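You operate a simulated robot arm through the tools that you are given. There is no shell and no other tool.

Carry out the task below with a simulated robot arm. There is one attempt and no reset: what you move stays moved.

JOB
Zero the stem tube, then draw it out to the card's length and clamp it.
Fine: slacken the stem clamp knob, push the blue slide home till the display reads 150 mm, draw it out, and leave the knob tight.
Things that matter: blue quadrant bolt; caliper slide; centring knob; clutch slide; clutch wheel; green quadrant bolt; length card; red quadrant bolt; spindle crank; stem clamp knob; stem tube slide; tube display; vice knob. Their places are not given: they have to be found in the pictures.

It is judged by the outcome, as a careful person would: the job done as asked, and still so three seconds after it is handed in. It fails if anything else is knocked over, pushed out of place, dropped, spilled or broken.

ROBOT AND FRAMES
A 7-joint arm with a two-finger parallel gripper, fixed in place. Base frame: the origin is at the foot of the arm, x ahead of it, y to its left, z up; the work surface is at about z = 880. Units: mm, degrees, N and s.
With the tool pointing down near the work surface it reaches from about 300 to 700 mm from the base axis. Its first joint turns from -66.0 to 66.0 degrees. Payload 1.57 kg.
The TCP is the grasp point between the finger pads, 30 mm short of the fingertips. In the tool frame z runs along the fingers and y along their closing line. Largest opening 110 mm; finger width 24, thickness 12; the body of the gripper, 48 by 112 mm, starts 78 mm behind the TCP.
Orientation is told as [roll, pitch, yaw] about the base's x, y, z axes, in that order, counted from this pose: with the fingers straight down and closing along the base's y, the tool's x points along the base's -x, its y along +y and its z along -z.

CONTROLS
- The arm moves only by the tool apply_moves. Its argument "commands" is a list that holds one entry, the list of rows, each a list of 6 numbers: the shift along the base's x, y, z in mm, then the turn, a rotation vector about the base's x, y, z in degrees. In form: [[[dx, dy, dz, wx, wy, wz], ...]]. A call has 1 to 20 rows; each row is the pose to reach, as a shift and turn from the pose commanded when the call began. "hand" is the gripper command, from -1 (shut) to 1 (fully open), values between in proportion, set as the call begins (left out, the last holds). Each row takes 0.2 s and may step no farther than 50 mm and 8.6 degrees from the row before; otherwise, or with a gripper value out of range, the whole call is refused. Where a pose cannot be reached the arm comes as near as it can. A force on the tool above 50 N (or 10 N above the force at the start of the call, whichever is more), or a blocked arm, ends the call early, and 0.2 s more pass. Each finger travels about 108 mm/s and halts on what it meets, pressing with about 39 N; the grip force reading is that of the motor and also rises with nothing between the fingers. The clock runs only during rows and for 0.2 s after the last one: add rows that repeat a pose to give the fingers time. The reply holds the time, the measured pose of the TCP, the force on the tool along the base axes, the opening and the grip force, in the units named above and with some noise, with the torque about the TCP (base axes, N m) and any sound that the robot's microphone picked up, and new pictures: "views" is both (left out), scene, wrist or none.
- Cameras (640 x 400 px; columns grow to the right, rows downward): "scene" is fixed at [142, -428.5, 1356.4]; the picture's right is [0.54, -0.84, 0.00], its down [-0.78, -0.51, -0.36] and it looks along [0.30, 0.20, -0.93] (base axes); focal length 214 px, centre (320, 200). "wrist" rides on the gripper at [70, 16, -141] in the tool frame; the picture's right is [-0.23, 0.97, 0.00], its down [-0.86, -0.20, -0.48] and it looks along [-0.47, -0.11, 0.88] (tool axes); focal length 222 px, centre (320, 200).
- point_at(camera, pixels): for up to 12 pixels [column, row] of the newest picture of that camera ("zoom" is the newest enlarged one), the place [x, y, z] in the base frame of the surface seen there, good to about 2 mm, but the place of the scene camera against the robot may be out by one fixed shift of up to 18 mm in any direction. No time passes.
- close_up(camera, box): a new picture of the part [left, top, right, bottom] of that camera's present view, enlarged. No time passes.
- close_job(): hands the job in; it is judged then, once.

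Leave the gripper open and the arm clear of the work at the hand-in unless told otherwise.

The tools are called after "Call:" as name(argument=value, ...) on one line, values as JSON. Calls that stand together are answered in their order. apply_moves: Moves the arm, as the interface text tells. Its arguments: {"type":"object","properties":{"commands":{"type":"array","items":{"type":"array","items":{"type":"array","items":{"type":"number"}}}},"hand":{"type":"number"},"views":{"type":"string","enum":["both","scene","wrist","none"]}},"required":["commands"]} The other tools are called the same way: point_at (camera, pixels) gives the place of the surface under pixels of a picture; close_up (camera, box) takes an enlarged picture of a part of a camera's view; close_job () hands the job in.

At the start:

```text
time_s: 0.0
tool_pos: [464.0, 15.9, 1204.1]
orientation: [0.0, 0.0, 0.0]
force: [0.4, 0.3, -0.4]
torque: [0.03, -0.02, 0.01]
finger_gap: 110.0
finger_force: 0.1
```

scene: 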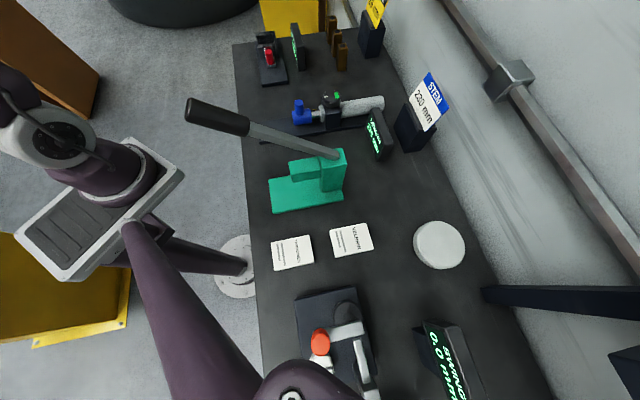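
wrist: 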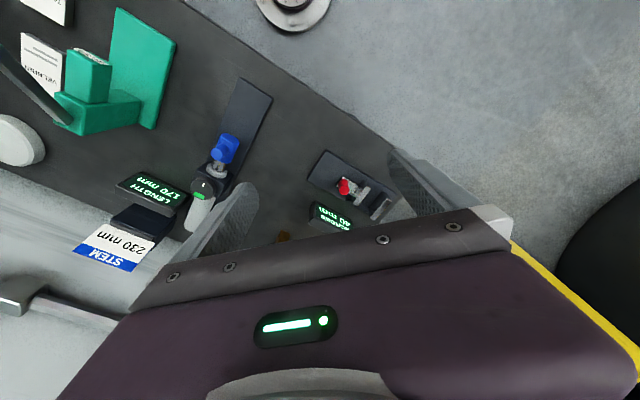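

I see the stem tube (white tube with the blue slide and a knob with a green mark) near scene (335,105). The STEM card at (428,100) seems to read 230 mm, and a display sits at (378,135). I'll enlarge these areas first.

Call:
close_up(camera="scene", box=[270, 60, 460, 180])

Call:
close_up(camera="wrist", box=[60, 60, 300, 280])

```text
3.33 times, centred on (365, 120) of scene
```

zoom: 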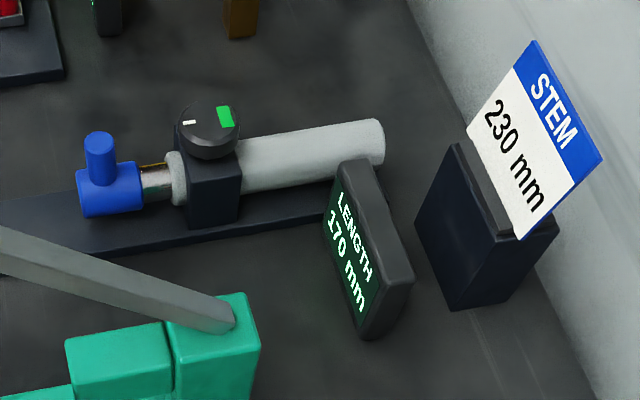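

```text
1.82 times, centred on (180, 170) of wrist
```

zoom: 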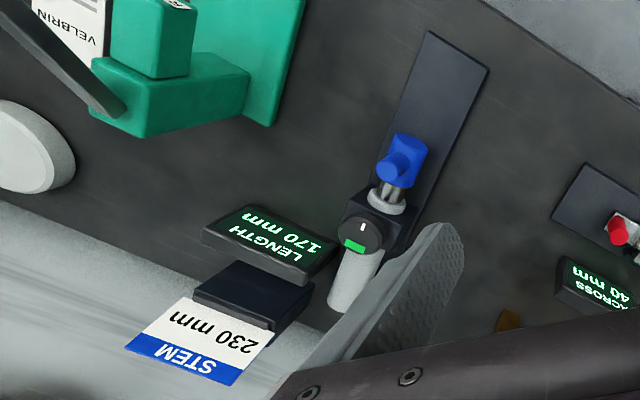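

The display reads LENGTH 170 mm and the card says STEM 230 mm. Next I'll read the two white cards at scene (292,252) and (351,240), and get places for the stem parts.

Call:
close_up(camera="scene", box=[262, 215, 382, 280])

Call:
point_at(camera="wrist", pixels=[[228, 142], [205, 187], [200, 193], [219, 170], [241, 84], [270, 97], [212, 160], [195, 215], [160, 190], [140, 218], [222, 150], [230, 175]])

Call:
point_at(camera="scene", pixels=[[297, 105], [303, 118], [333, 97], [333, 115], [265, 140], [380, 102], [322, 112], [292, 180], [345, 155], [380, 130], [200, 105], [337, 157]])

```text
5.33 times, centred on (322, 248) of scene
```

zoom: 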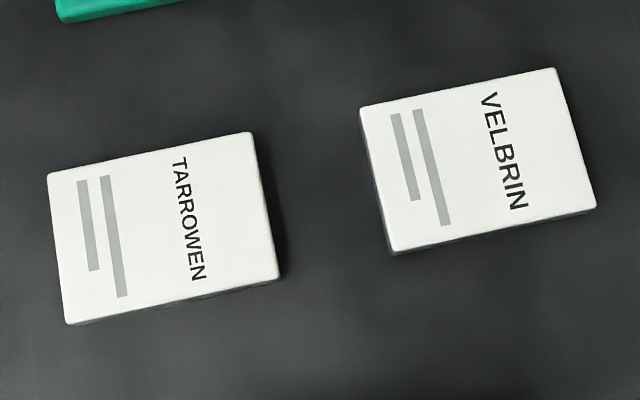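

```text
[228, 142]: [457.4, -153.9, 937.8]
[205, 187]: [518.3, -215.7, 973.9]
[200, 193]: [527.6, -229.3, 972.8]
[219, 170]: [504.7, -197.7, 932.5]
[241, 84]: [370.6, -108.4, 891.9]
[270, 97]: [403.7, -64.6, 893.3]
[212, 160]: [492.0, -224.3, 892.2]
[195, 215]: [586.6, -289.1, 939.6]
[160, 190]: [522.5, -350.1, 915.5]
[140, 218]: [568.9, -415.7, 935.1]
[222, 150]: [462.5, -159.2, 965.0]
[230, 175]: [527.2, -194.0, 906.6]
```

```text
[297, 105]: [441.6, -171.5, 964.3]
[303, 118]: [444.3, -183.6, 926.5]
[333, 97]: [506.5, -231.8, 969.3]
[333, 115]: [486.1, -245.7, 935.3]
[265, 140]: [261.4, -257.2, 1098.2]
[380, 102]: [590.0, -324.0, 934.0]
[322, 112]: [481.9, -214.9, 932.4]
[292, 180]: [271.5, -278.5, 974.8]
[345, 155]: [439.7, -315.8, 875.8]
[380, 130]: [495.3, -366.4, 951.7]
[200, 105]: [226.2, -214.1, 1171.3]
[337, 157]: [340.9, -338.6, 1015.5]
```

The loose cards only carry names (VELBRIN, TARROWEN), so they don't matter here. From the wrist camera, the slide post is near (460,-157), the knob near (520,-218, z≈973), and the tube runs along about (0.7,-0.7). I'll move the hand towards the knob and stay high for a better view.

Call:
apply_moves(commands=[[[8, -40, -10, 0, 0, 0], [16, -80, -20, 0, 0, 0], [24, -120, -30, 0, 0, 0], [32, -160, -40, 0, 0, 0], [36, -200, -60, 0, 0, 0]]], hand=1)

```text
time_s: 1.2
tool_pos: [499.4, -181.9, 1145.1]
orientation: [0.0, 0.0, 0.1]
force: [-0.5, -0.4, 0.0]
torque: [-0.01, 0.02, 0.0]
finger_gap: 110.0
finger_force: 0.2
```

scene: 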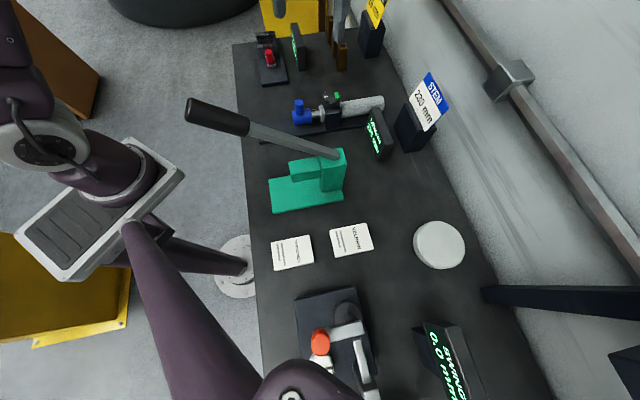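
wrist: 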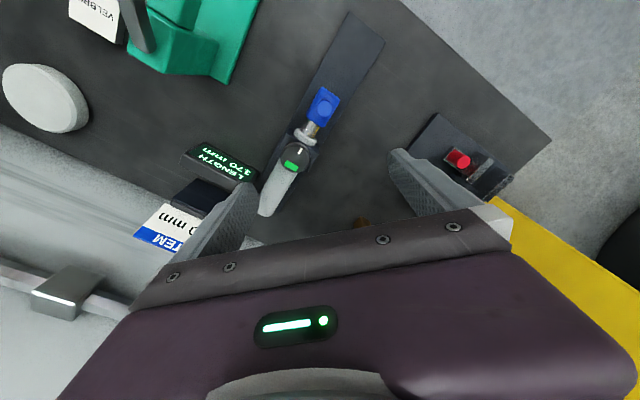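

The hand is above the stem area and the wrist view shows the knob at about (300,155) and the slide at (323,105). I'll enlarge it and measure.

Call:
close_up(camera="wrist", box=[230, 60, 390, 220])

Call:
point_at(camera="wrist", pixels=[[299, 156], [292, 165], [306, 148], [285, 155], [312, 157], [322, 103], [325, 92], [312, 124], [303, 135], [268, 212], [350, 14], [384, 39]])

```text
2.50 times, centred on (310, 140) of wrist
```

zoom: 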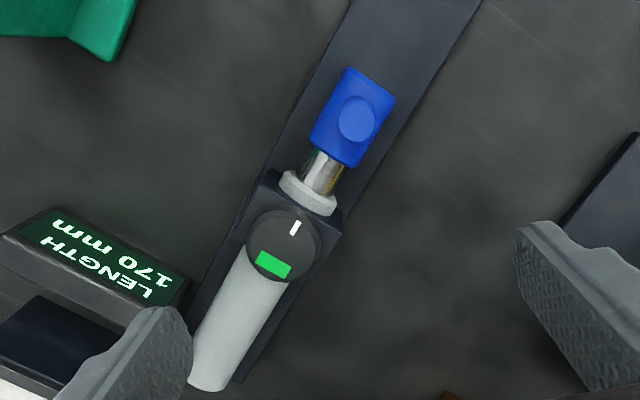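

```text
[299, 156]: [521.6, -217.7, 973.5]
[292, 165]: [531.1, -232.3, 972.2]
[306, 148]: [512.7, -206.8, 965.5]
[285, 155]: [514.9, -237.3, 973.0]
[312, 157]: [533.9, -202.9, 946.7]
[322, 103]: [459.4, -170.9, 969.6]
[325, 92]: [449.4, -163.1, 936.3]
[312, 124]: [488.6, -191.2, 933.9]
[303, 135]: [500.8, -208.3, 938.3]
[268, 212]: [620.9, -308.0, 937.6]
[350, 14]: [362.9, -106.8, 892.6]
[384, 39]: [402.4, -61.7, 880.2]
```

I'll measure the knob's outline, the slide's post, and the body in this enlarged picture: knob centre (283,245), post centre (357,118).

Call:
point_at(camera="zoom", pixels=[[283, 243], [252, 235], [313, 250], [286, 213], [275, 277], [357, 118], [375, 118], [340, 120], [330, 150], [345, 72], [392, 100], [315, 115]])

Call:
point_at(camera="zoom", pixels=[[309, 193], [330, 215], [268, 178], [210, 385], [245, 320], [228, 335], [290, 160], [400, 120], [90, 235], [180, 280], [60, 210], [120, 310]])

```text
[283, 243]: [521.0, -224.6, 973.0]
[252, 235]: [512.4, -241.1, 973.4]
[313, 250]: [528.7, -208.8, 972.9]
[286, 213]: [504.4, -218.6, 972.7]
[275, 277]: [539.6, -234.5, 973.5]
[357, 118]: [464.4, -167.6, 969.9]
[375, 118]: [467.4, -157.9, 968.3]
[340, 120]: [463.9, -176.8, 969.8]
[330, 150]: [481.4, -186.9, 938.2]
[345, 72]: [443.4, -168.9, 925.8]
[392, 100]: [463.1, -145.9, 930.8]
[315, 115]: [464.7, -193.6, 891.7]
```

```text
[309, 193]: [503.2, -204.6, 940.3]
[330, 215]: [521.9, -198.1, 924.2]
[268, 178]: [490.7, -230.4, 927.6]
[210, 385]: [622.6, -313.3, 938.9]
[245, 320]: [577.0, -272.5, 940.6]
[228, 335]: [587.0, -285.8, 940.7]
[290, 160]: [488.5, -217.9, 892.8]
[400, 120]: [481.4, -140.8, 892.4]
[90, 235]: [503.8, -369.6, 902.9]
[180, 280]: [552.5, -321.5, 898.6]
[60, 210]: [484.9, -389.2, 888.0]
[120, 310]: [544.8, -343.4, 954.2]
```

The knob's centre is about (521,-226), its top is z≈973, and its diameter is about 36. The post's centre is about (465,-167), top z≈970. I need the height of the block under the knob, so I'll look from the scene camera.

Call:
close_up(camera="scene", box=[280, 80, 380, 142])

```text
6.40 times, centred on (330, 111) of scene
```

zoom: 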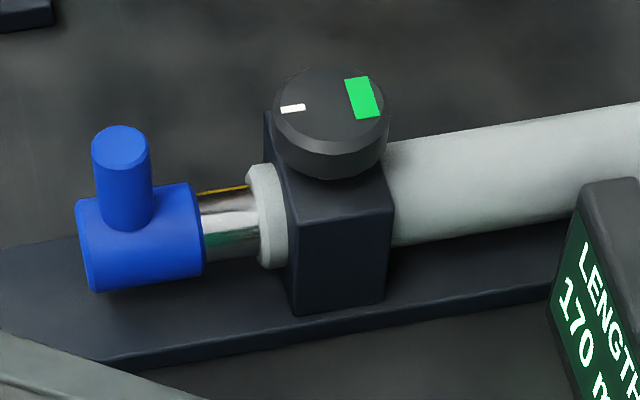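

Call:
point_at(camera="zoom", pixels=[[330, 110], [330, 145], [332, 172], [345, 192], [385, 195], [292, 190], [340, 215], [120, 140], [122, 200], [150, 245], [100, 210], [190, 190]])

```text
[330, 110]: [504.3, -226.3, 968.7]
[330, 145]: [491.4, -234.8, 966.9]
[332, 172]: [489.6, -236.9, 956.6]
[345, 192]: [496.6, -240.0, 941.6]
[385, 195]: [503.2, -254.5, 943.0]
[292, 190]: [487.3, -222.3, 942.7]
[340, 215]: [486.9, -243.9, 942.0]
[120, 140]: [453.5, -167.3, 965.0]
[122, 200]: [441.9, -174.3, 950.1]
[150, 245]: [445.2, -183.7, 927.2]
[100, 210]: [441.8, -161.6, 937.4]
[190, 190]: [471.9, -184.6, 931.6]
```

Scene readings are shifted from the wrist's by about (+15,+1,+4). Corrected, the block's top is z≈947 and the knob spans about z 955–973. I'll move above the knob at (521,-226, 1060), turning the hand -40° so there is room to turn counter-clockwise.

Call:
apply_moves(commands=[[[4, -8, -16, 0, 0, -8], [8, -16, -34, 0, 0, -16], [12, -25, -50, 0, 0, -24], [16, -34, -67, 0, 0, -32], [21, -43, -84, 0, 0, -40], [21, -43, -84, 0, 0, -40]]], hand=1)

```text
time_s: 2.6
tool_pos: [520.3, -225.2, 1059.9]
orientation: [0.0, 0.0, -40.1]
force: [-0.3, 0.2, -0.5]
torque: [0.02, -0.01, 0.01]
finger_gap: 109.9
finger_force: 0.1
```

scene: 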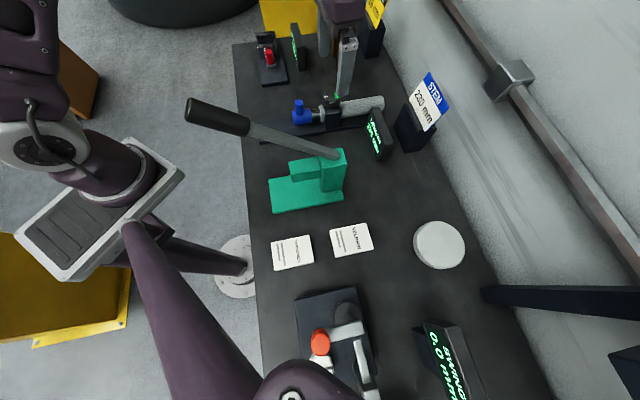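
wrist: 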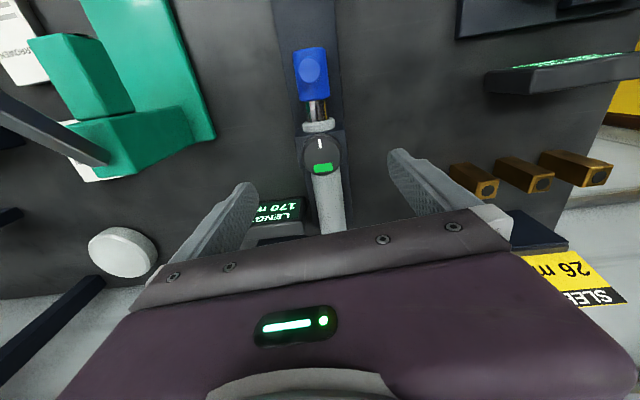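

The hand is above the knob, which shows at wrist (322,155). I'll enlarge it and measure again.

Call:
close_up(camera="wrist", box=[270, 40, 370, 240])

Call:
point_at(camera="wrist", pixels=[[322, 155], [306, 154], [338, 154], [321, 140], [322, 170], [335, 170], [310, 170], [311, 70], [303, 70], [320, 70], [333, 140], [308, 140]])

```text
2.00 times, centred on (320, 140) of wrist
```

zoom: 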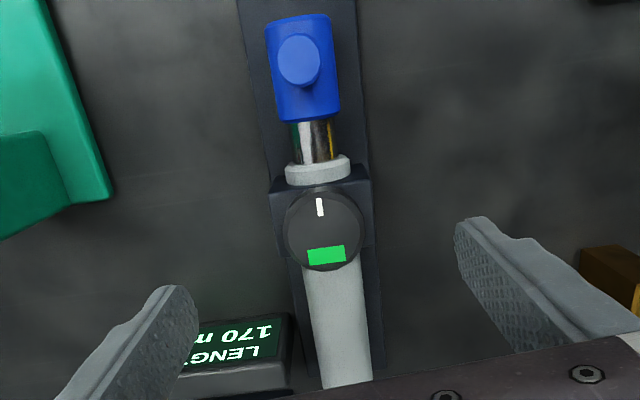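

```text
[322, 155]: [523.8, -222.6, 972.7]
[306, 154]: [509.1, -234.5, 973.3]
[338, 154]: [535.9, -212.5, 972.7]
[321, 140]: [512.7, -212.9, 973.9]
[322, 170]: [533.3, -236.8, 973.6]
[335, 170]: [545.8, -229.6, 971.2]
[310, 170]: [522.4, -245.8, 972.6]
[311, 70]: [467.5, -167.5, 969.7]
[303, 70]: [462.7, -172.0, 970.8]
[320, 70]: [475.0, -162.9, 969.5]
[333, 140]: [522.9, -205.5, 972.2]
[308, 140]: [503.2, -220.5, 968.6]
```

The knob's centre averages about (522.5,-224.5), top z≈973. I'll lower with open fingers to TCP z≈981, which puts the tips near z 951, above the block.

Call:
apply_moves(commands=[[[2.2, 0.7, -30, 0, 0, 0], [2.2, 0.7, -55, 0, 0, 0], [2.2, 0.7, -70, 0, 0, 0], [2.2, 0.7, -78, 0, 0, 0], [2.2, 0.7, -78, 0, 0, 0]]], hand=1)

```text
time_s: 3.8
tool_pos: [523.0, -225.5, 984.1]
orientation: [0.1, 0.0, -40.0]
force: [-0.2, 0.8, -1.0]
torque: [0.01, 0.01, 0.04]
finger_gap: 109.9
finger_force: 0.1
```

scene: 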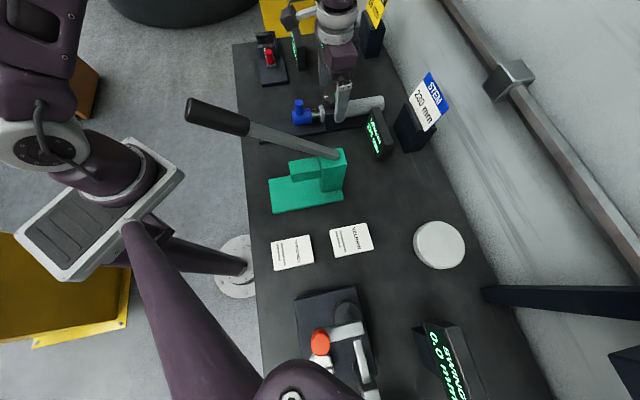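
wrist: 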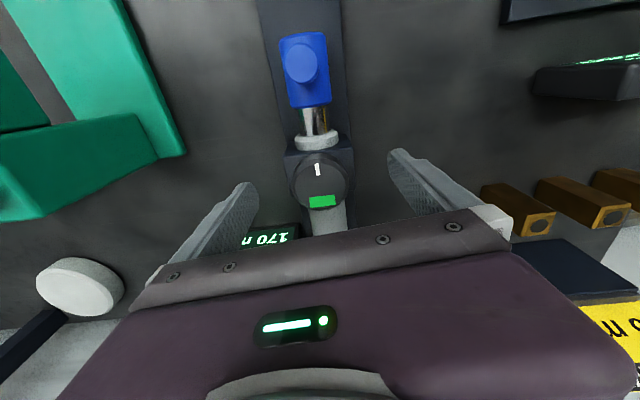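

The knob's top centre shows at wrist (320,186), right where a point under the TCP should be. I'll go down 3 mm more and close on the knob.

Call:
apply_moves(commands=[[[0, 0, -3, 0, 0, 0], [0, 0, -3, 0, 0, 0], [0, 0, -3, 0, 0, 0], [0, 0, -3, 0, 0, 0]]], hand=-1)

```text
time_s: 4.8
tool_pos: [522.6, -225.9, 979.3]
orientation: [0.0, 0.0, -39.8]
force: [0.8, 2.1, 1.2]
torque: [0.27, -0.02, -0.06]
finger_gap: 44.5
finger_force: 44.6
```

scene: 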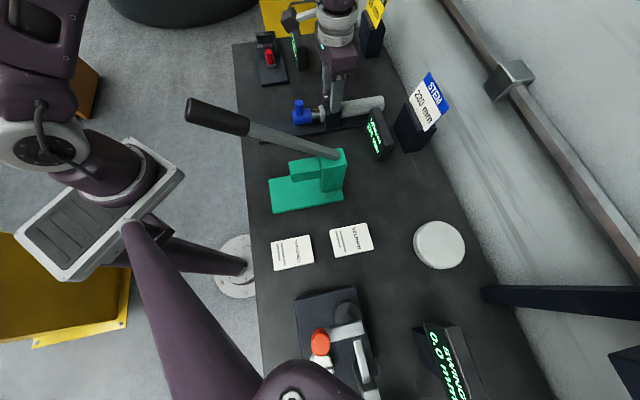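
wrist: 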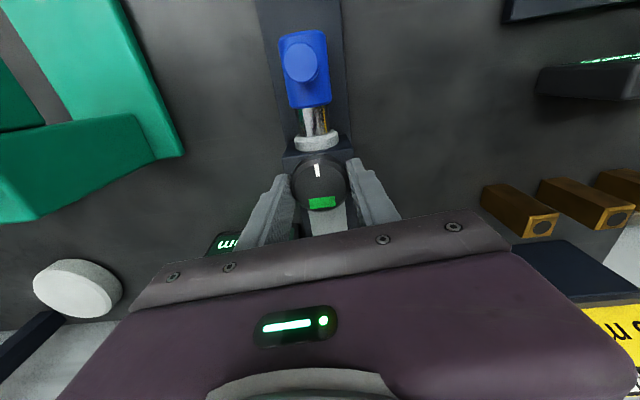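

The grip is on the knob (gap 44.5 mm, force small). I'll try a small turn counter-clockwise seen from above, up to 24°, and watch the torque and the knob's marks.

Call:
apply_moves(commands=[[[0, 0, 0, 0, 0, 6], [0, 0, 0, 0, 0, 12], [0, 0, 0, 0, 0, 18], [0, 0, 0, 0, 0, 24], [0, 0, 0, 0, 0, 24]]], hand=-1)

Call:
close_up(camera="wrist", box=[240, 100, 400, 220])

```text
time_s: 6.0
tool_pos: [523.2, -225.0, 980.7]
orientation: [0.0, -0.1, -15.9]
force: [-9.0, 7.1, 32.5]
torque: [0.24, 0.62, 0.02]
finger_gap: 44.2
finger_force: 45.1
```

scene: 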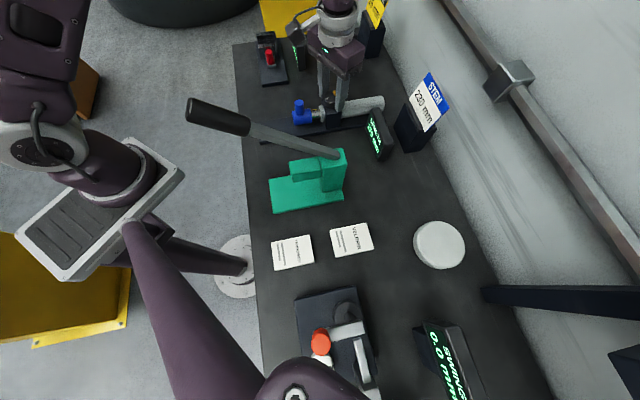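
wrist: 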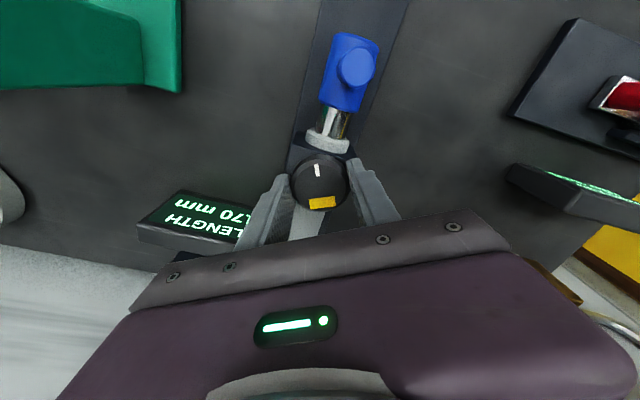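

```text
3.33 times, centred on (320, 160) of wrist
```

zoom: 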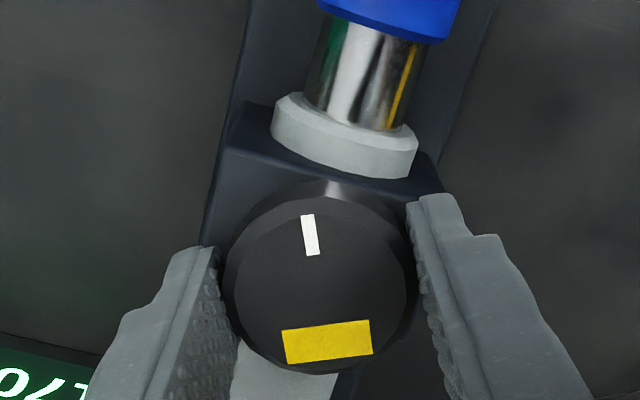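

The knob turned with the hand and its patch changed from green to yellow, so it is slackening. An upward force of 32 N has built up on the tool, probably because the knob rises as it unscrews. I'll ease up 1.5 mm and watch the force.

Call:
apply_moves(commands=[[[0, 0, 0.7, 0, 0, 0], [0, 0, 1.5, 0, 0, 0]]], hand=-1, views="none")

```text
time_s: 6.6
tool_pos: [523.1, -225.7, 979.8]
orientation: [0.1, 0.1, -16.1]
force: [-9.8, 2.1, 6.5]
torque: [-0.48, -0.9, -0.04]
finger_gap: 44.5
finger_force: 44.9
```

The upward force dropped to 6.5 N. I'll keep turning counter-clockwise in a short step with a slight rise, then look at the patch.

Call:
apply_moves(commands=[[[0, 0, 0.4, 0, 0, 6], [0, 0, 0.8, 0, 0, 12], [0, 0, 1.2, 0, 0, 18], [0, 0, 1.5, 0, 0, 24], [0, 0, 1.5, 0, 0, 24]]], hand=-1, views="wrist")

Call:
close_up(camera="wrist", box=[240, 100, 400, 220])

```text
time_s: 7.8
tool_pos: [522.5, -226.4, 981.9]
orientation: [0.0, 0.1, 8.0]
force: [-2.9, -6.3, -38.8]
torque: [-0.05, 0.14, -0.04]
finger_gap: 44.3
finger_force: 44.7
```

wrist: 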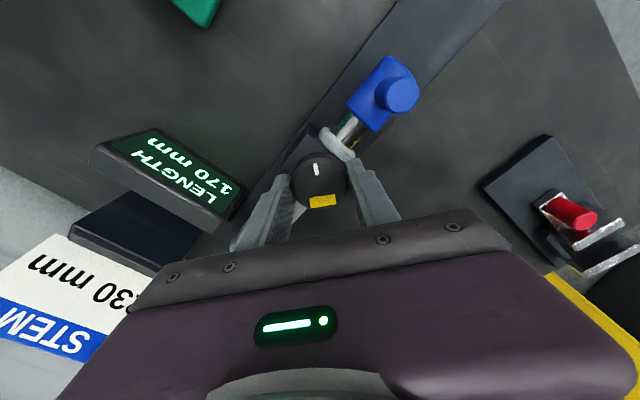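

```text
3.33 times, centred on (320, 160) of wrist
```

zoom: 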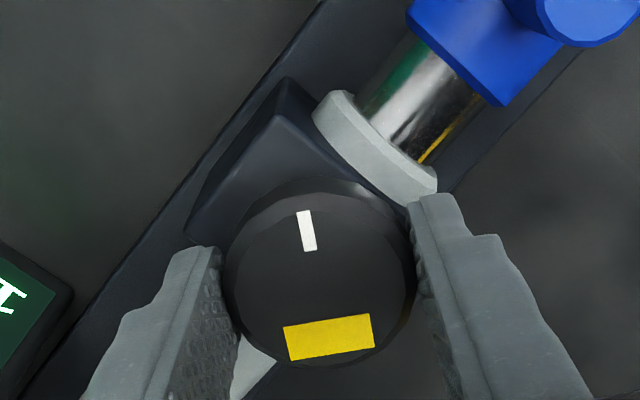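

The knob followed, with about 48° turned in total. The patch is still yellow. The force is now -39 N in z because I rose while the knob did not, so I'll drop back 1.8 mm and then keep turning.

Call:
apply_moves(commands=[[[0, 0, -0.9, 0, 0, 0], [0, 0, -1.8, 0, 0, 0], [0, 0, -1.8, 0, 0, 0]]], hand=-1, views="none")

Call:
apply_moves(commands=[[[0, 0, 0, 0, 0, 6], [0, 0, 0, 0, 0, 12], [0, 0, 0, 0, 0, 18], [0, 0, 0, 0, 0, 24], [0, 0, 0, 0, 0, 24]]], hand=-1, views="wrist")

Call:
close_up(camera="wrist", box=[240, 100, 400, 220])

```text
time_s: 8.6
tool_pos: [523.2, -225.8, 980.4]
orientation: [0.1, 0.1, 8.1]
force: [-11.4, 1.9, 0.0]
torque: [0.29, 1.41, -0.02]
finger_gap: 43.9
finger_force: 45.0
```

```text
time_s: 9.8
tool_pos: [523.6, -225.5, 982.1]
orientation: [-0.1, -0.1, 32.1]
force: [-16.2, 6.8, 24.9]
torque: [0.56, 0.09, 0.02]
finger_gap: 44.3
finger_force: 45.0
```

wrist: 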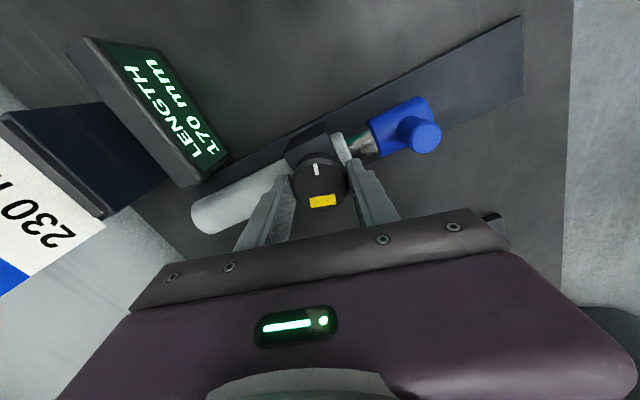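

```text
3.33 times, centred on (320, 160) of wrist
```

zoom: 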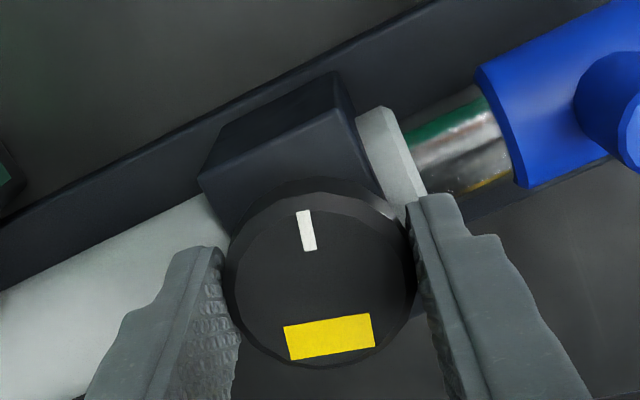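

About 72° turned now and the patch is still yellow. The forces suggest about 0.7 mm of rise per 24° and a small centring offset. I'll keep turning with those corrections.

Call:
apply_moves(commands=[[[-0.5, 0.2, 0.9, 0, 0, 0], [-0.6, 0.3, 1.2, 0, 0, 6], [-0.6, 0.3, 1.4, 0, 0, 12], [-0.6, 0.3, 1.6, 0, 0, 18], [-0.6, 0.3, 1.8, 0, 0, 24], [-0.6, 0.3, 1.8, 0, 0, 24]]], hand=-1, views="wrist")

Call:
close_up(camera="wrist", box=[240, 100, 400, 220])

```text
time_s: 11.2
tool_pos: [523.0, -226.2, 981.8]
orientation: [-0.1, 0.0, 56.1]
force: [2.9, -6.2, -3.5]
torque: [0.14, -0.47, -0.68]
finger_gap: 44.6
finger_force: 44.8
```

wrist: 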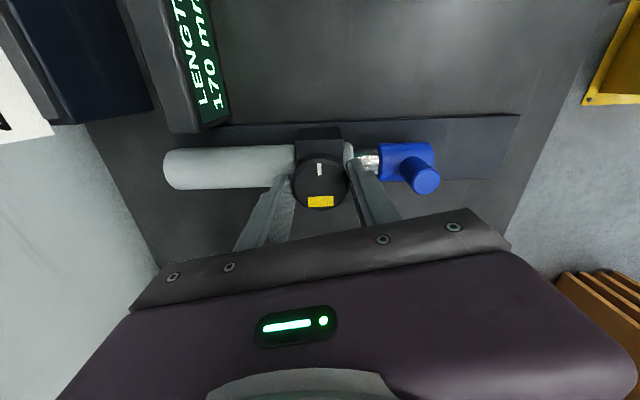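

```text
3.33 times, centred on (320, 160) of wrist
```

zoom: 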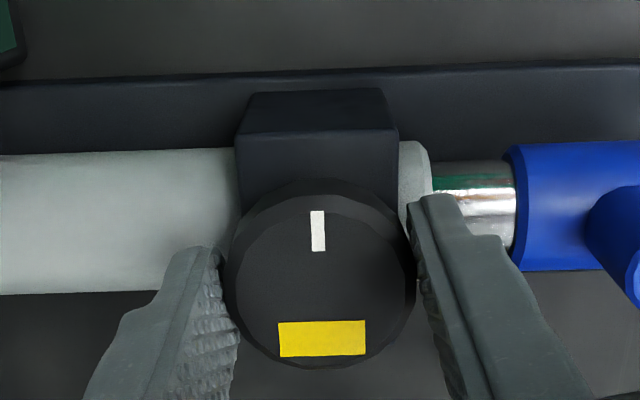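

The knob now resists: torque -0.68 N·m, and its tick slipped a few degrees in the fingers. That means it has hit its slack stop after about 90°, so yellow is slack. I'll open partway (about 70 mm, to keep clear of the slide post) and rise.

Call:
apply_moves(commands=[[[0, 0, 0, 0, 0, 0], [0, 0, 0, 0, 0, 0], [0, 0, 15, 0, 0, 0], [0, 0, 45, 0, 0, 0], [0, 0, 80, 0, 0, 0], [0, 0, 80, 0, 0, 0]]], hand=0.27)

Call:
close_up(camera="wrist", box=[180, 60, 460, 240])

```text
time_s: 12.6
tool_pos: [521.1, -225.7, 1062.7]
orientation: [0.0, 0.0, 56.0]
force: [-0.3, -0.7, -0.6]
torque: [0.01, -0.01, -0.05]
finger_gap: 69.8
finger_force: 0.0
```

scene: 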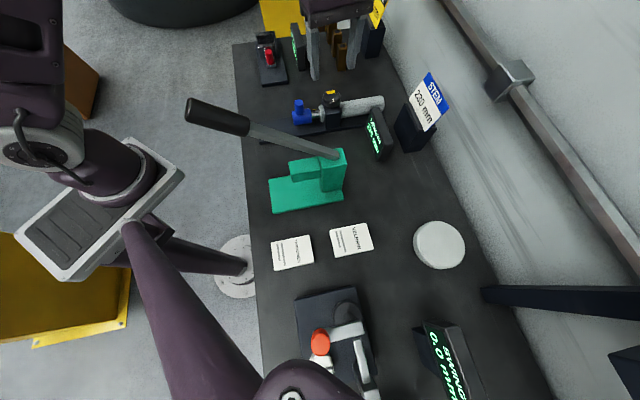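
wrist: 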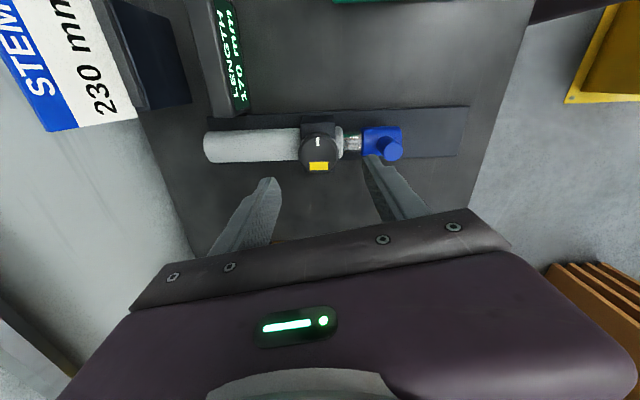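

```text
2.22 times, centred on (320, 150) of wrist
```

zoom: 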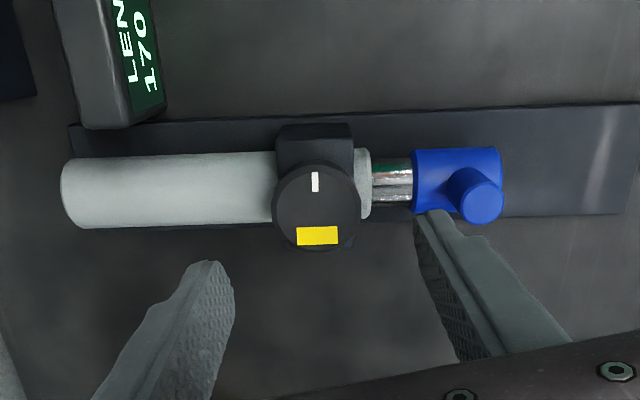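

The knob is free and its patch is yellow. The post's top is at wrist (391,149). I'll measure the post and slide from here.

Call:
point_at(camera="zoom", pixels=[[480, 200], [466, 200], [496, 202], [481, 186], [481, 216], [320, 205], [316, 182], [318, 236], [440, 165], [490, 160], [362, 170], [500, 170]])

```text
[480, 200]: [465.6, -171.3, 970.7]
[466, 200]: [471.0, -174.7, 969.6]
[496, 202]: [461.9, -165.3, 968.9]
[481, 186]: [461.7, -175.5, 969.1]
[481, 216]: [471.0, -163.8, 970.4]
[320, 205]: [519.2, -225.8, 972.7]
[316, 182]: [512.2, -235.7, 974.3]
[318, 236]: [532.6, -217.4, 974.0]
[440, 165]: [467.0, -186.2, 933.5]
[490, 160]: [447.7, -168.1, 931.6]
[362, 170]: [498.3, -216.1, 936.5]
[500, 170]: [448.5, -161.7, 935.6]
```

The post's centre is about (466.5,-169), top z≈970. I'll move above it with the hand at yaw 45°, fingers closing along the tube. The opening will be about 60 mm so the finger on the knob side stays clear of the knob.

Call:
apply_moves(commands=[[[-18, 19, 0, 0, 0, -4], [-36, 38, 0, 0, 0, -8], [-54.6, 56.7, 0, 0, 0, -11], [-54.6, 56.7, -25, 0, 0, -11], [-54.6, 56.7, -45, 0, 0, -11], [-54.6, 56.7, -45, 0, 0, -11]]], hand=0.09)

Call:
close_up(camera="wrist", box=[180, 60, 460, 240])

```text
time_s: 14.0
tool_pos: [465.8, -170.7, 1016.4]
orientation: [0.1, 0.0, 45.0]
force: [0.4, -0.3, -0.5]
torque: [-0.03, -0.01, -0.03]
finger_gap: 59.9
finger_force: 0.0
```

scene: 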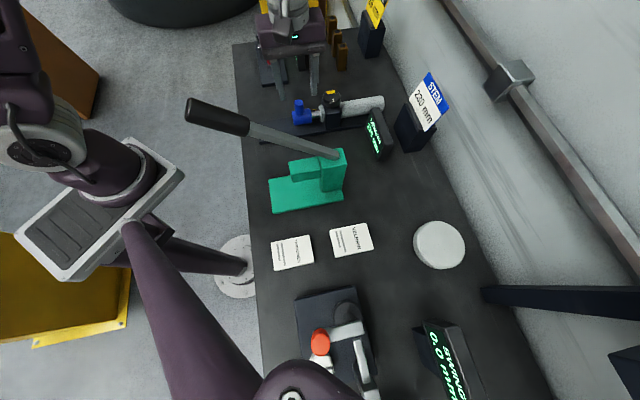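
wrist: 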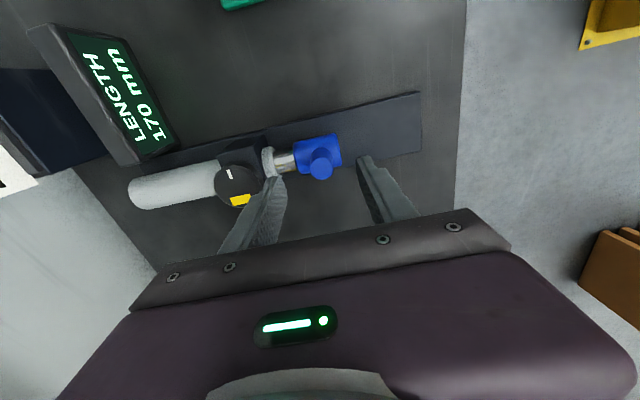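

```text
2.22 times, centred on (320, 150) of wrist
```

zoom: 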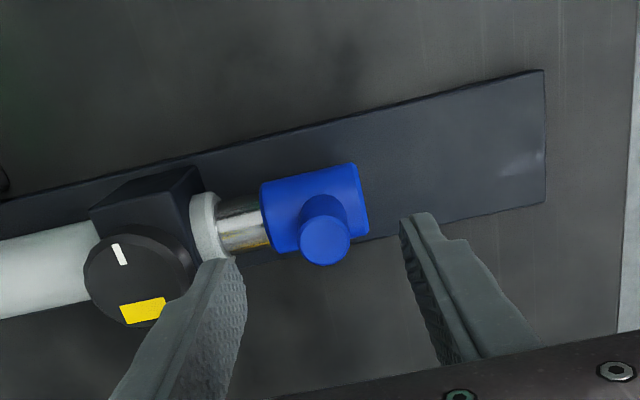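

The post's top shows at wrist (322,169), within about 1.5 mm of the point under the TCP. I'll lower to z≈982 and close on the post.

Call:
apply_moves(commands=[[[0.5, 1, -18, 0, 0, 0], [0.5, 1, -34, 0, 0, 0], [0.5, 1, -34, 0, 0, 0]]], hand=0.09, views="wrist")

Call:
close_up(camera="wrist", box=[180, 60, 460, 240])

```text
time_s: 14.8
tool_pos: [468.8, -169.0, 983.0]
orientation: [0.1, 0.1, 45.0]
force: [0.3, -0.3, -0.7]
torque: [0.01, 0.0, -0.01]
finger_gap: 60.3
finger_force: 0.0
```

wrist: 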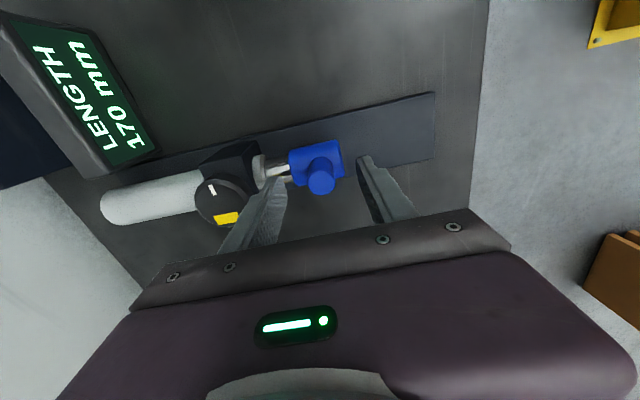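

```text
2.22 times, centred on (320, 150) of wrist
```

zoom: 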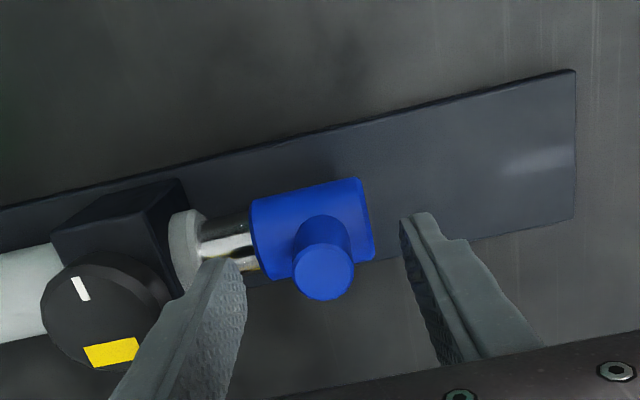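

The post is about 2.5 mm off across the tube axis, so I'll shift by (-2,-1.5) and close the fingers on it.

Call:
apply_moves(commands=[[[-2, -1.5, -1, 0, 0, 0], [-2, -1.5, -1, 0, 0, 0], [-2, -1.5, -1, 0, 0, 0], [-2, -1.5, -1, 0, 0, 0]]], hand=-1)

Call:
close_up(camera="wrist", box=[0, 0, 380, 240])

```text
time_s: 15.8
tool_pos: [467.4, -170.0, 981.9]
orientation: [0.0, -0.1, 45.2]
force: [5.9, 6.1, 3.4]
torque: [0.38, 0.03, 0.02]
finger_gap: 21.2
finger_force: 34.7
```

scene: 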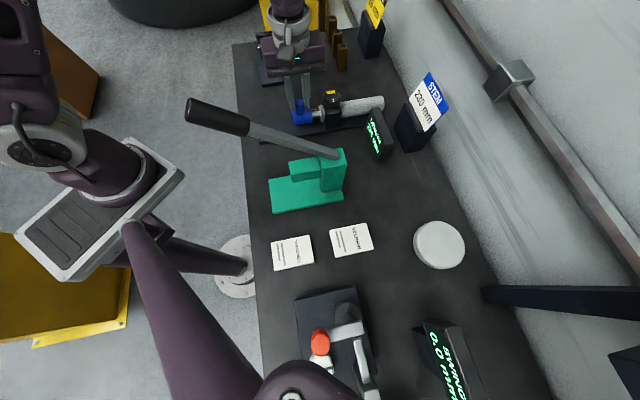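
wrist: 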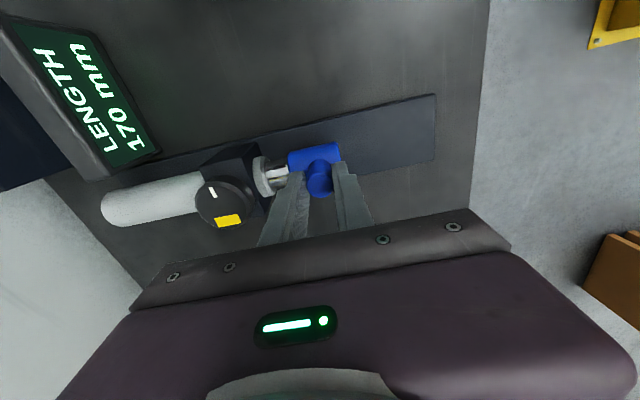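

```text
1.67 times, centred on (190, 120) of wrist
```

zoom: 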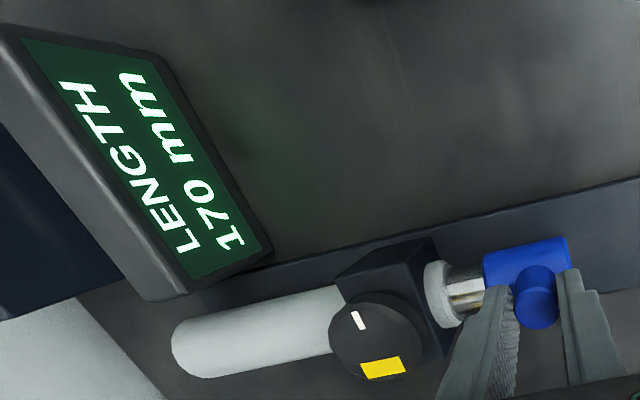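

The post is gripped (gap 21 mm) and the display still reads 170. I'll push 10 mm inward along (+0.707,-0.707) and check.

Call:
apply_moves(commands=[[[2, -2, 0, 0, 0, 0], [4, -4, 0, 0, 0, 0], [7.1, -7.1, 0, 0, 0, 0], [7.1, -7.1, 0, 0, 0, 0]]], hand=-1, views="wrist")

Call:
close_up(camera="wrist", box=[0, 0, 380, 240])

```text
time_s: 16.8
tool_pos: [472.9, -177.5, 981.8]
orientation: [0.1, 0.0, 45.0]
force: [3.7, 6.0, -8.6]
torque: [-0.14, -0.26, -0.03]
finger_gap: 21.3
finger_force: 35.0
```

wrist: 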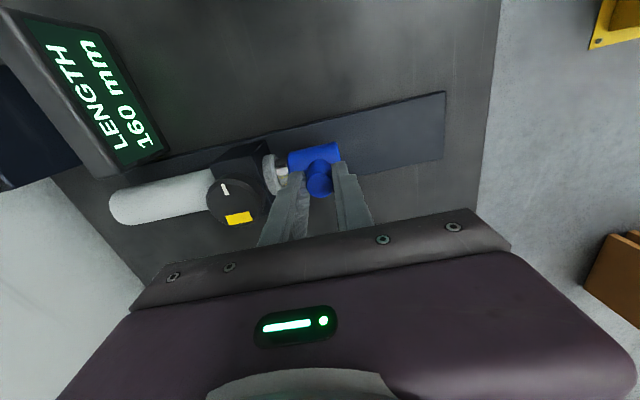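

```text
1.67 times, centred on (190, 120) of wrist
```

zoom: 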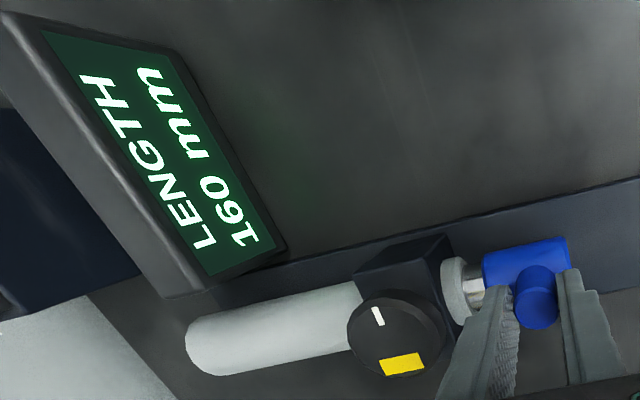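

The slide moves freely and the display reads 160. I'll push the remaining 10 mm plus a slight 1.5 mm press to seat it home, watching the force.

Call:
apply_moves(commands=[[[2, -2, 0.3, 0, 0, 0], [4, -4, 0.3, 0, 0, 0], [6, -6, 0.3, 0, 0, 0], [7.1, -7.1, 0.3, 0, 0, 0], [8.1, -8.1, 0.3, 0, 0, 0], [8.1, -8.1, 0.3, 0, 0, 0]]], hand=-1, views="wrist")

Call:
close_up(camera="wrist", box=[0, 0, 380, 240])

```text
time_s: 18.2
tool_pos: [481.6, -183.7, 981.6]
orientation: [0.4, 0.2, 45.0]
force: [-5.7, 7.4, -32.5]
torque: [-0.1, -0.09, 0.0]
finger_gap: 21.7
finger_force: 35.2
```

wrist: 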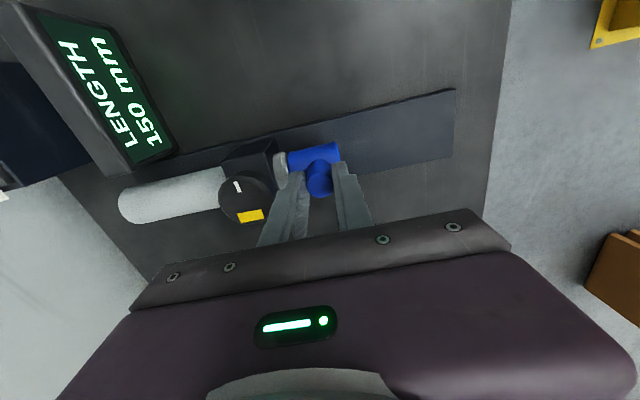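

```text
1.67 times, centred on (190, 120) of wrist
```

zoom: 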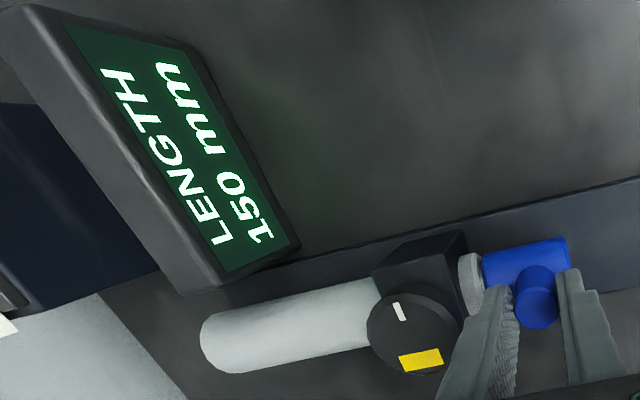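

The display reads 150 and the push force is about 9 N against the stop. I'll lower 1.3 mm to relieve the vertical pull and press 1 mm further to confirm it is fully home.

Call:
apply_moves(commands=[[[0, 0, -1.3, 0, 0, 0], [0.7, -0.7, -1.3, 0, 0, 0], [0.7, -0.7, -1.3, 0, 0, 0]]], hand=-1, views="wrist")

Call:
close_up(camera="wrist", box=[0, 0, 380, 240])

```text
time_s: 19.0
tool_pos: [481.2, -183.9, 980.7]
orientation: [0.2, 0.2, 45.0]
force: [-25.2, 17.9, 6.4]
torque: [0.26, 0.39, 0.0]
finger_gap: 21.7
finger_force: 34.3
```

wrist: 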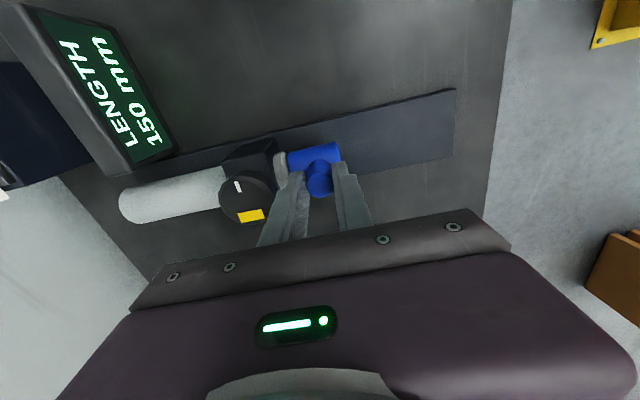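

```text
1.67 times, centred on (190, 120) of wrist
```

zoom: 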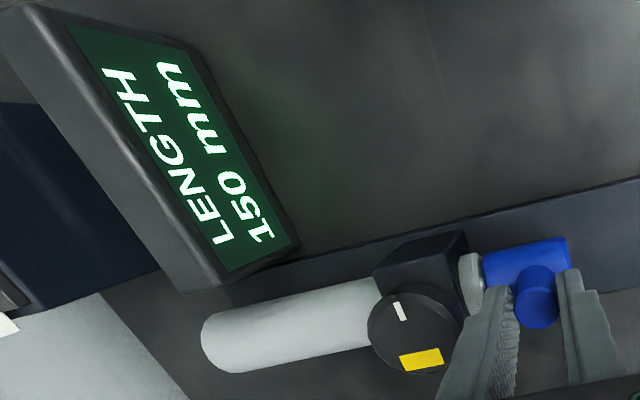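

It is firmly on the stop (about 30 N) and still reads 150, so the tube is zeroed. I'll draw it out 40 mm first and check the side force.

Call:
apply_moves(commands=[[[-3, 3, 0, 0, 0, 0], [-8, 8, 0, 0, 0, 0], [-13, 13, 0, 0, 0, 0], [-18, 18, 0, 0, 0, 0], [-23, 23, 0, 0, 0, 0], [-28.3, 28.3, 0, 0, 0, 0], [-28.3, 28.3, 0, 0, 0, 0]]], hand=-1, views="wrist")

Call:
close_up(camera="wrist", box=[0, 0, 380, 240])

```text
time_s: 20.6
tool_pos: [455.1, -158.2, 983.1]
orientation: [-0.1, -0.1, 45.2]
force: [-3.6, -5.1, 23.0]
torque: [-0.24, 0.54, 0.09]
finger_gap: 21.5
finger_force: 34.9
```

wrist: 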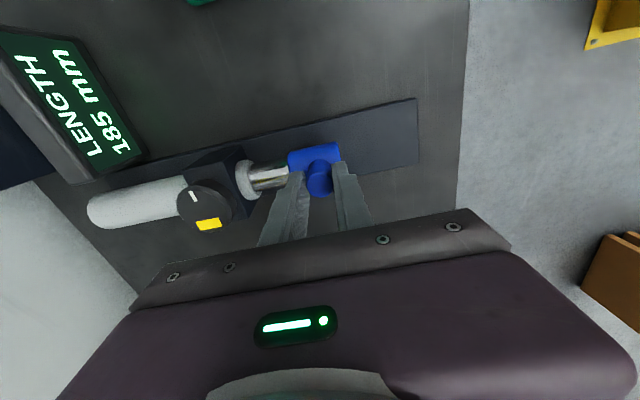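

```text
1.67 times, centred on (190, 120) of wrist
```

zoom: 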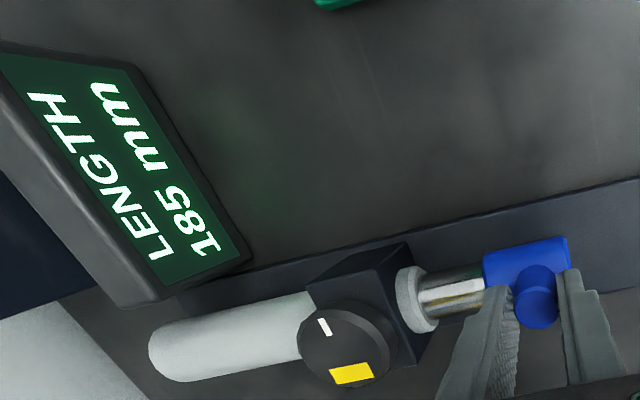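

The display reads 185. I'll raise 1 mm to ease the 23 N vertical force and draw out about 42 mm more.

Call:
apply_moves(commands=[[[-2, 2, 1, 0, 0, 0], [-7, 7, 1, 0, 0, 0], [-12, 12, 1, 0, 0, 0], [-17, 17, 1, 0, 0, 0], [-22, 22, 1, 0, 0, 0], [-26, 26, 1, 0, 0, 0], [-29.7, 29.7, 1, 0, 0, 0], [-29.7, 29.7, 1, 0, 0, 0]]], hand=-1, views="wrist")

Call:
close_up(camera="wrist", box=[0, 0, 380, 240])

```text
time_s: 22.4
tool_pos: [424.9, -127.8, 982.9]
orientation: [0.1, -0.1, 45.0]
force: [-1.4, -3.5, -32.2]
torque: [-0.29, -0.14, -0.02]
finger_gap: 21.4
finger_force: 34.0
```

wrist: 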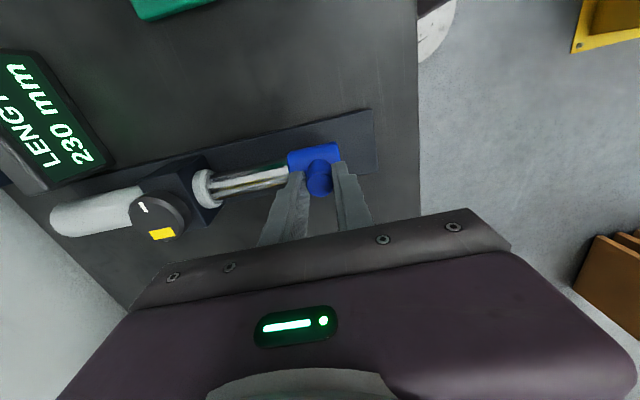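

```text
1.67 times, centred on (190, 120) of wrist
```

zoom: 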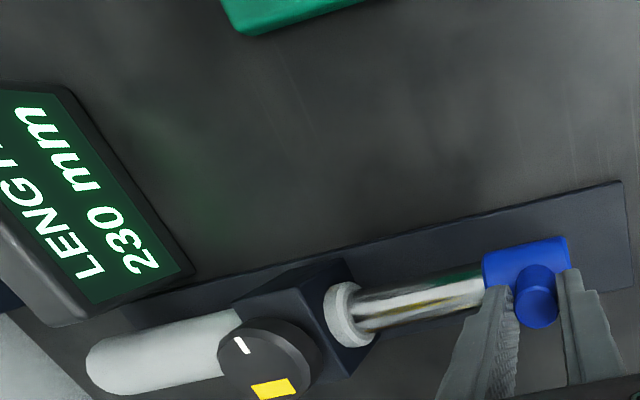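

The display reads 230. I'll lower 1.5 mm to relieve the -32 N vertical load, let it settle, and re-read before letting go.

Call:
apply_moves(commands=[[[0, 0, -0.8, 0, 0, 0], [0, 0, -1.6, 0, 0, 0], [0, 0, -1.6, 0, 0, 0]]], hand=-1, views="both")

Call:
close_up(camera="scene", box=[270, 70, 460, 180])

```text
time_s: 23.2
tool_pos: [424.5, -127.6, 983.4]
orientation: [-0.3, -0.2, 45.0]
force: [-5.9, -6.2, 32.0]
torque: [0.1, 0.38, 0.03]
finger_gap: 21.7
finger_force: 34.9
```

scene: 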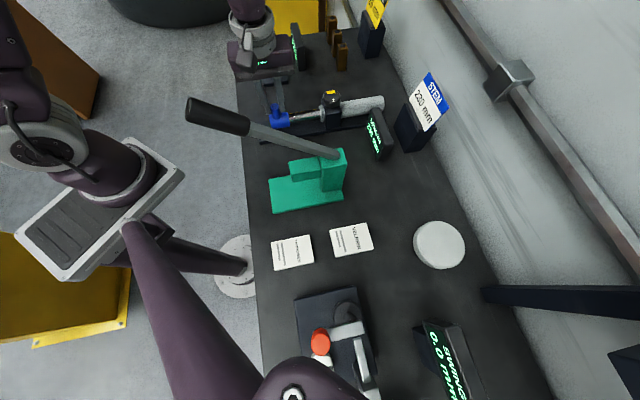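
wrist: 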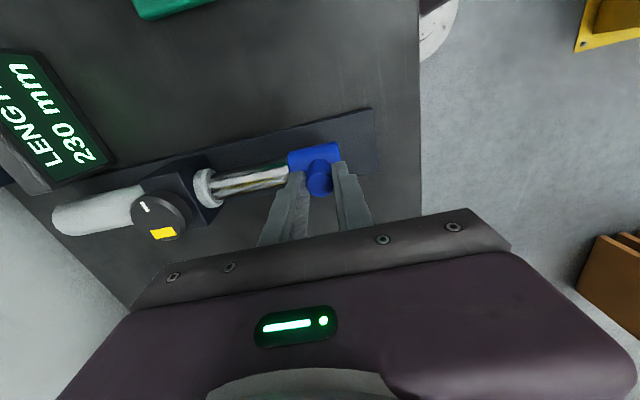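

```text
3.37 times, centred on (365, 125) of scene
```

zoom: 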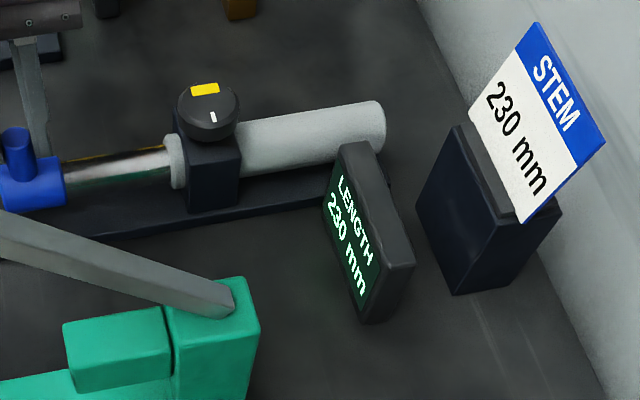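

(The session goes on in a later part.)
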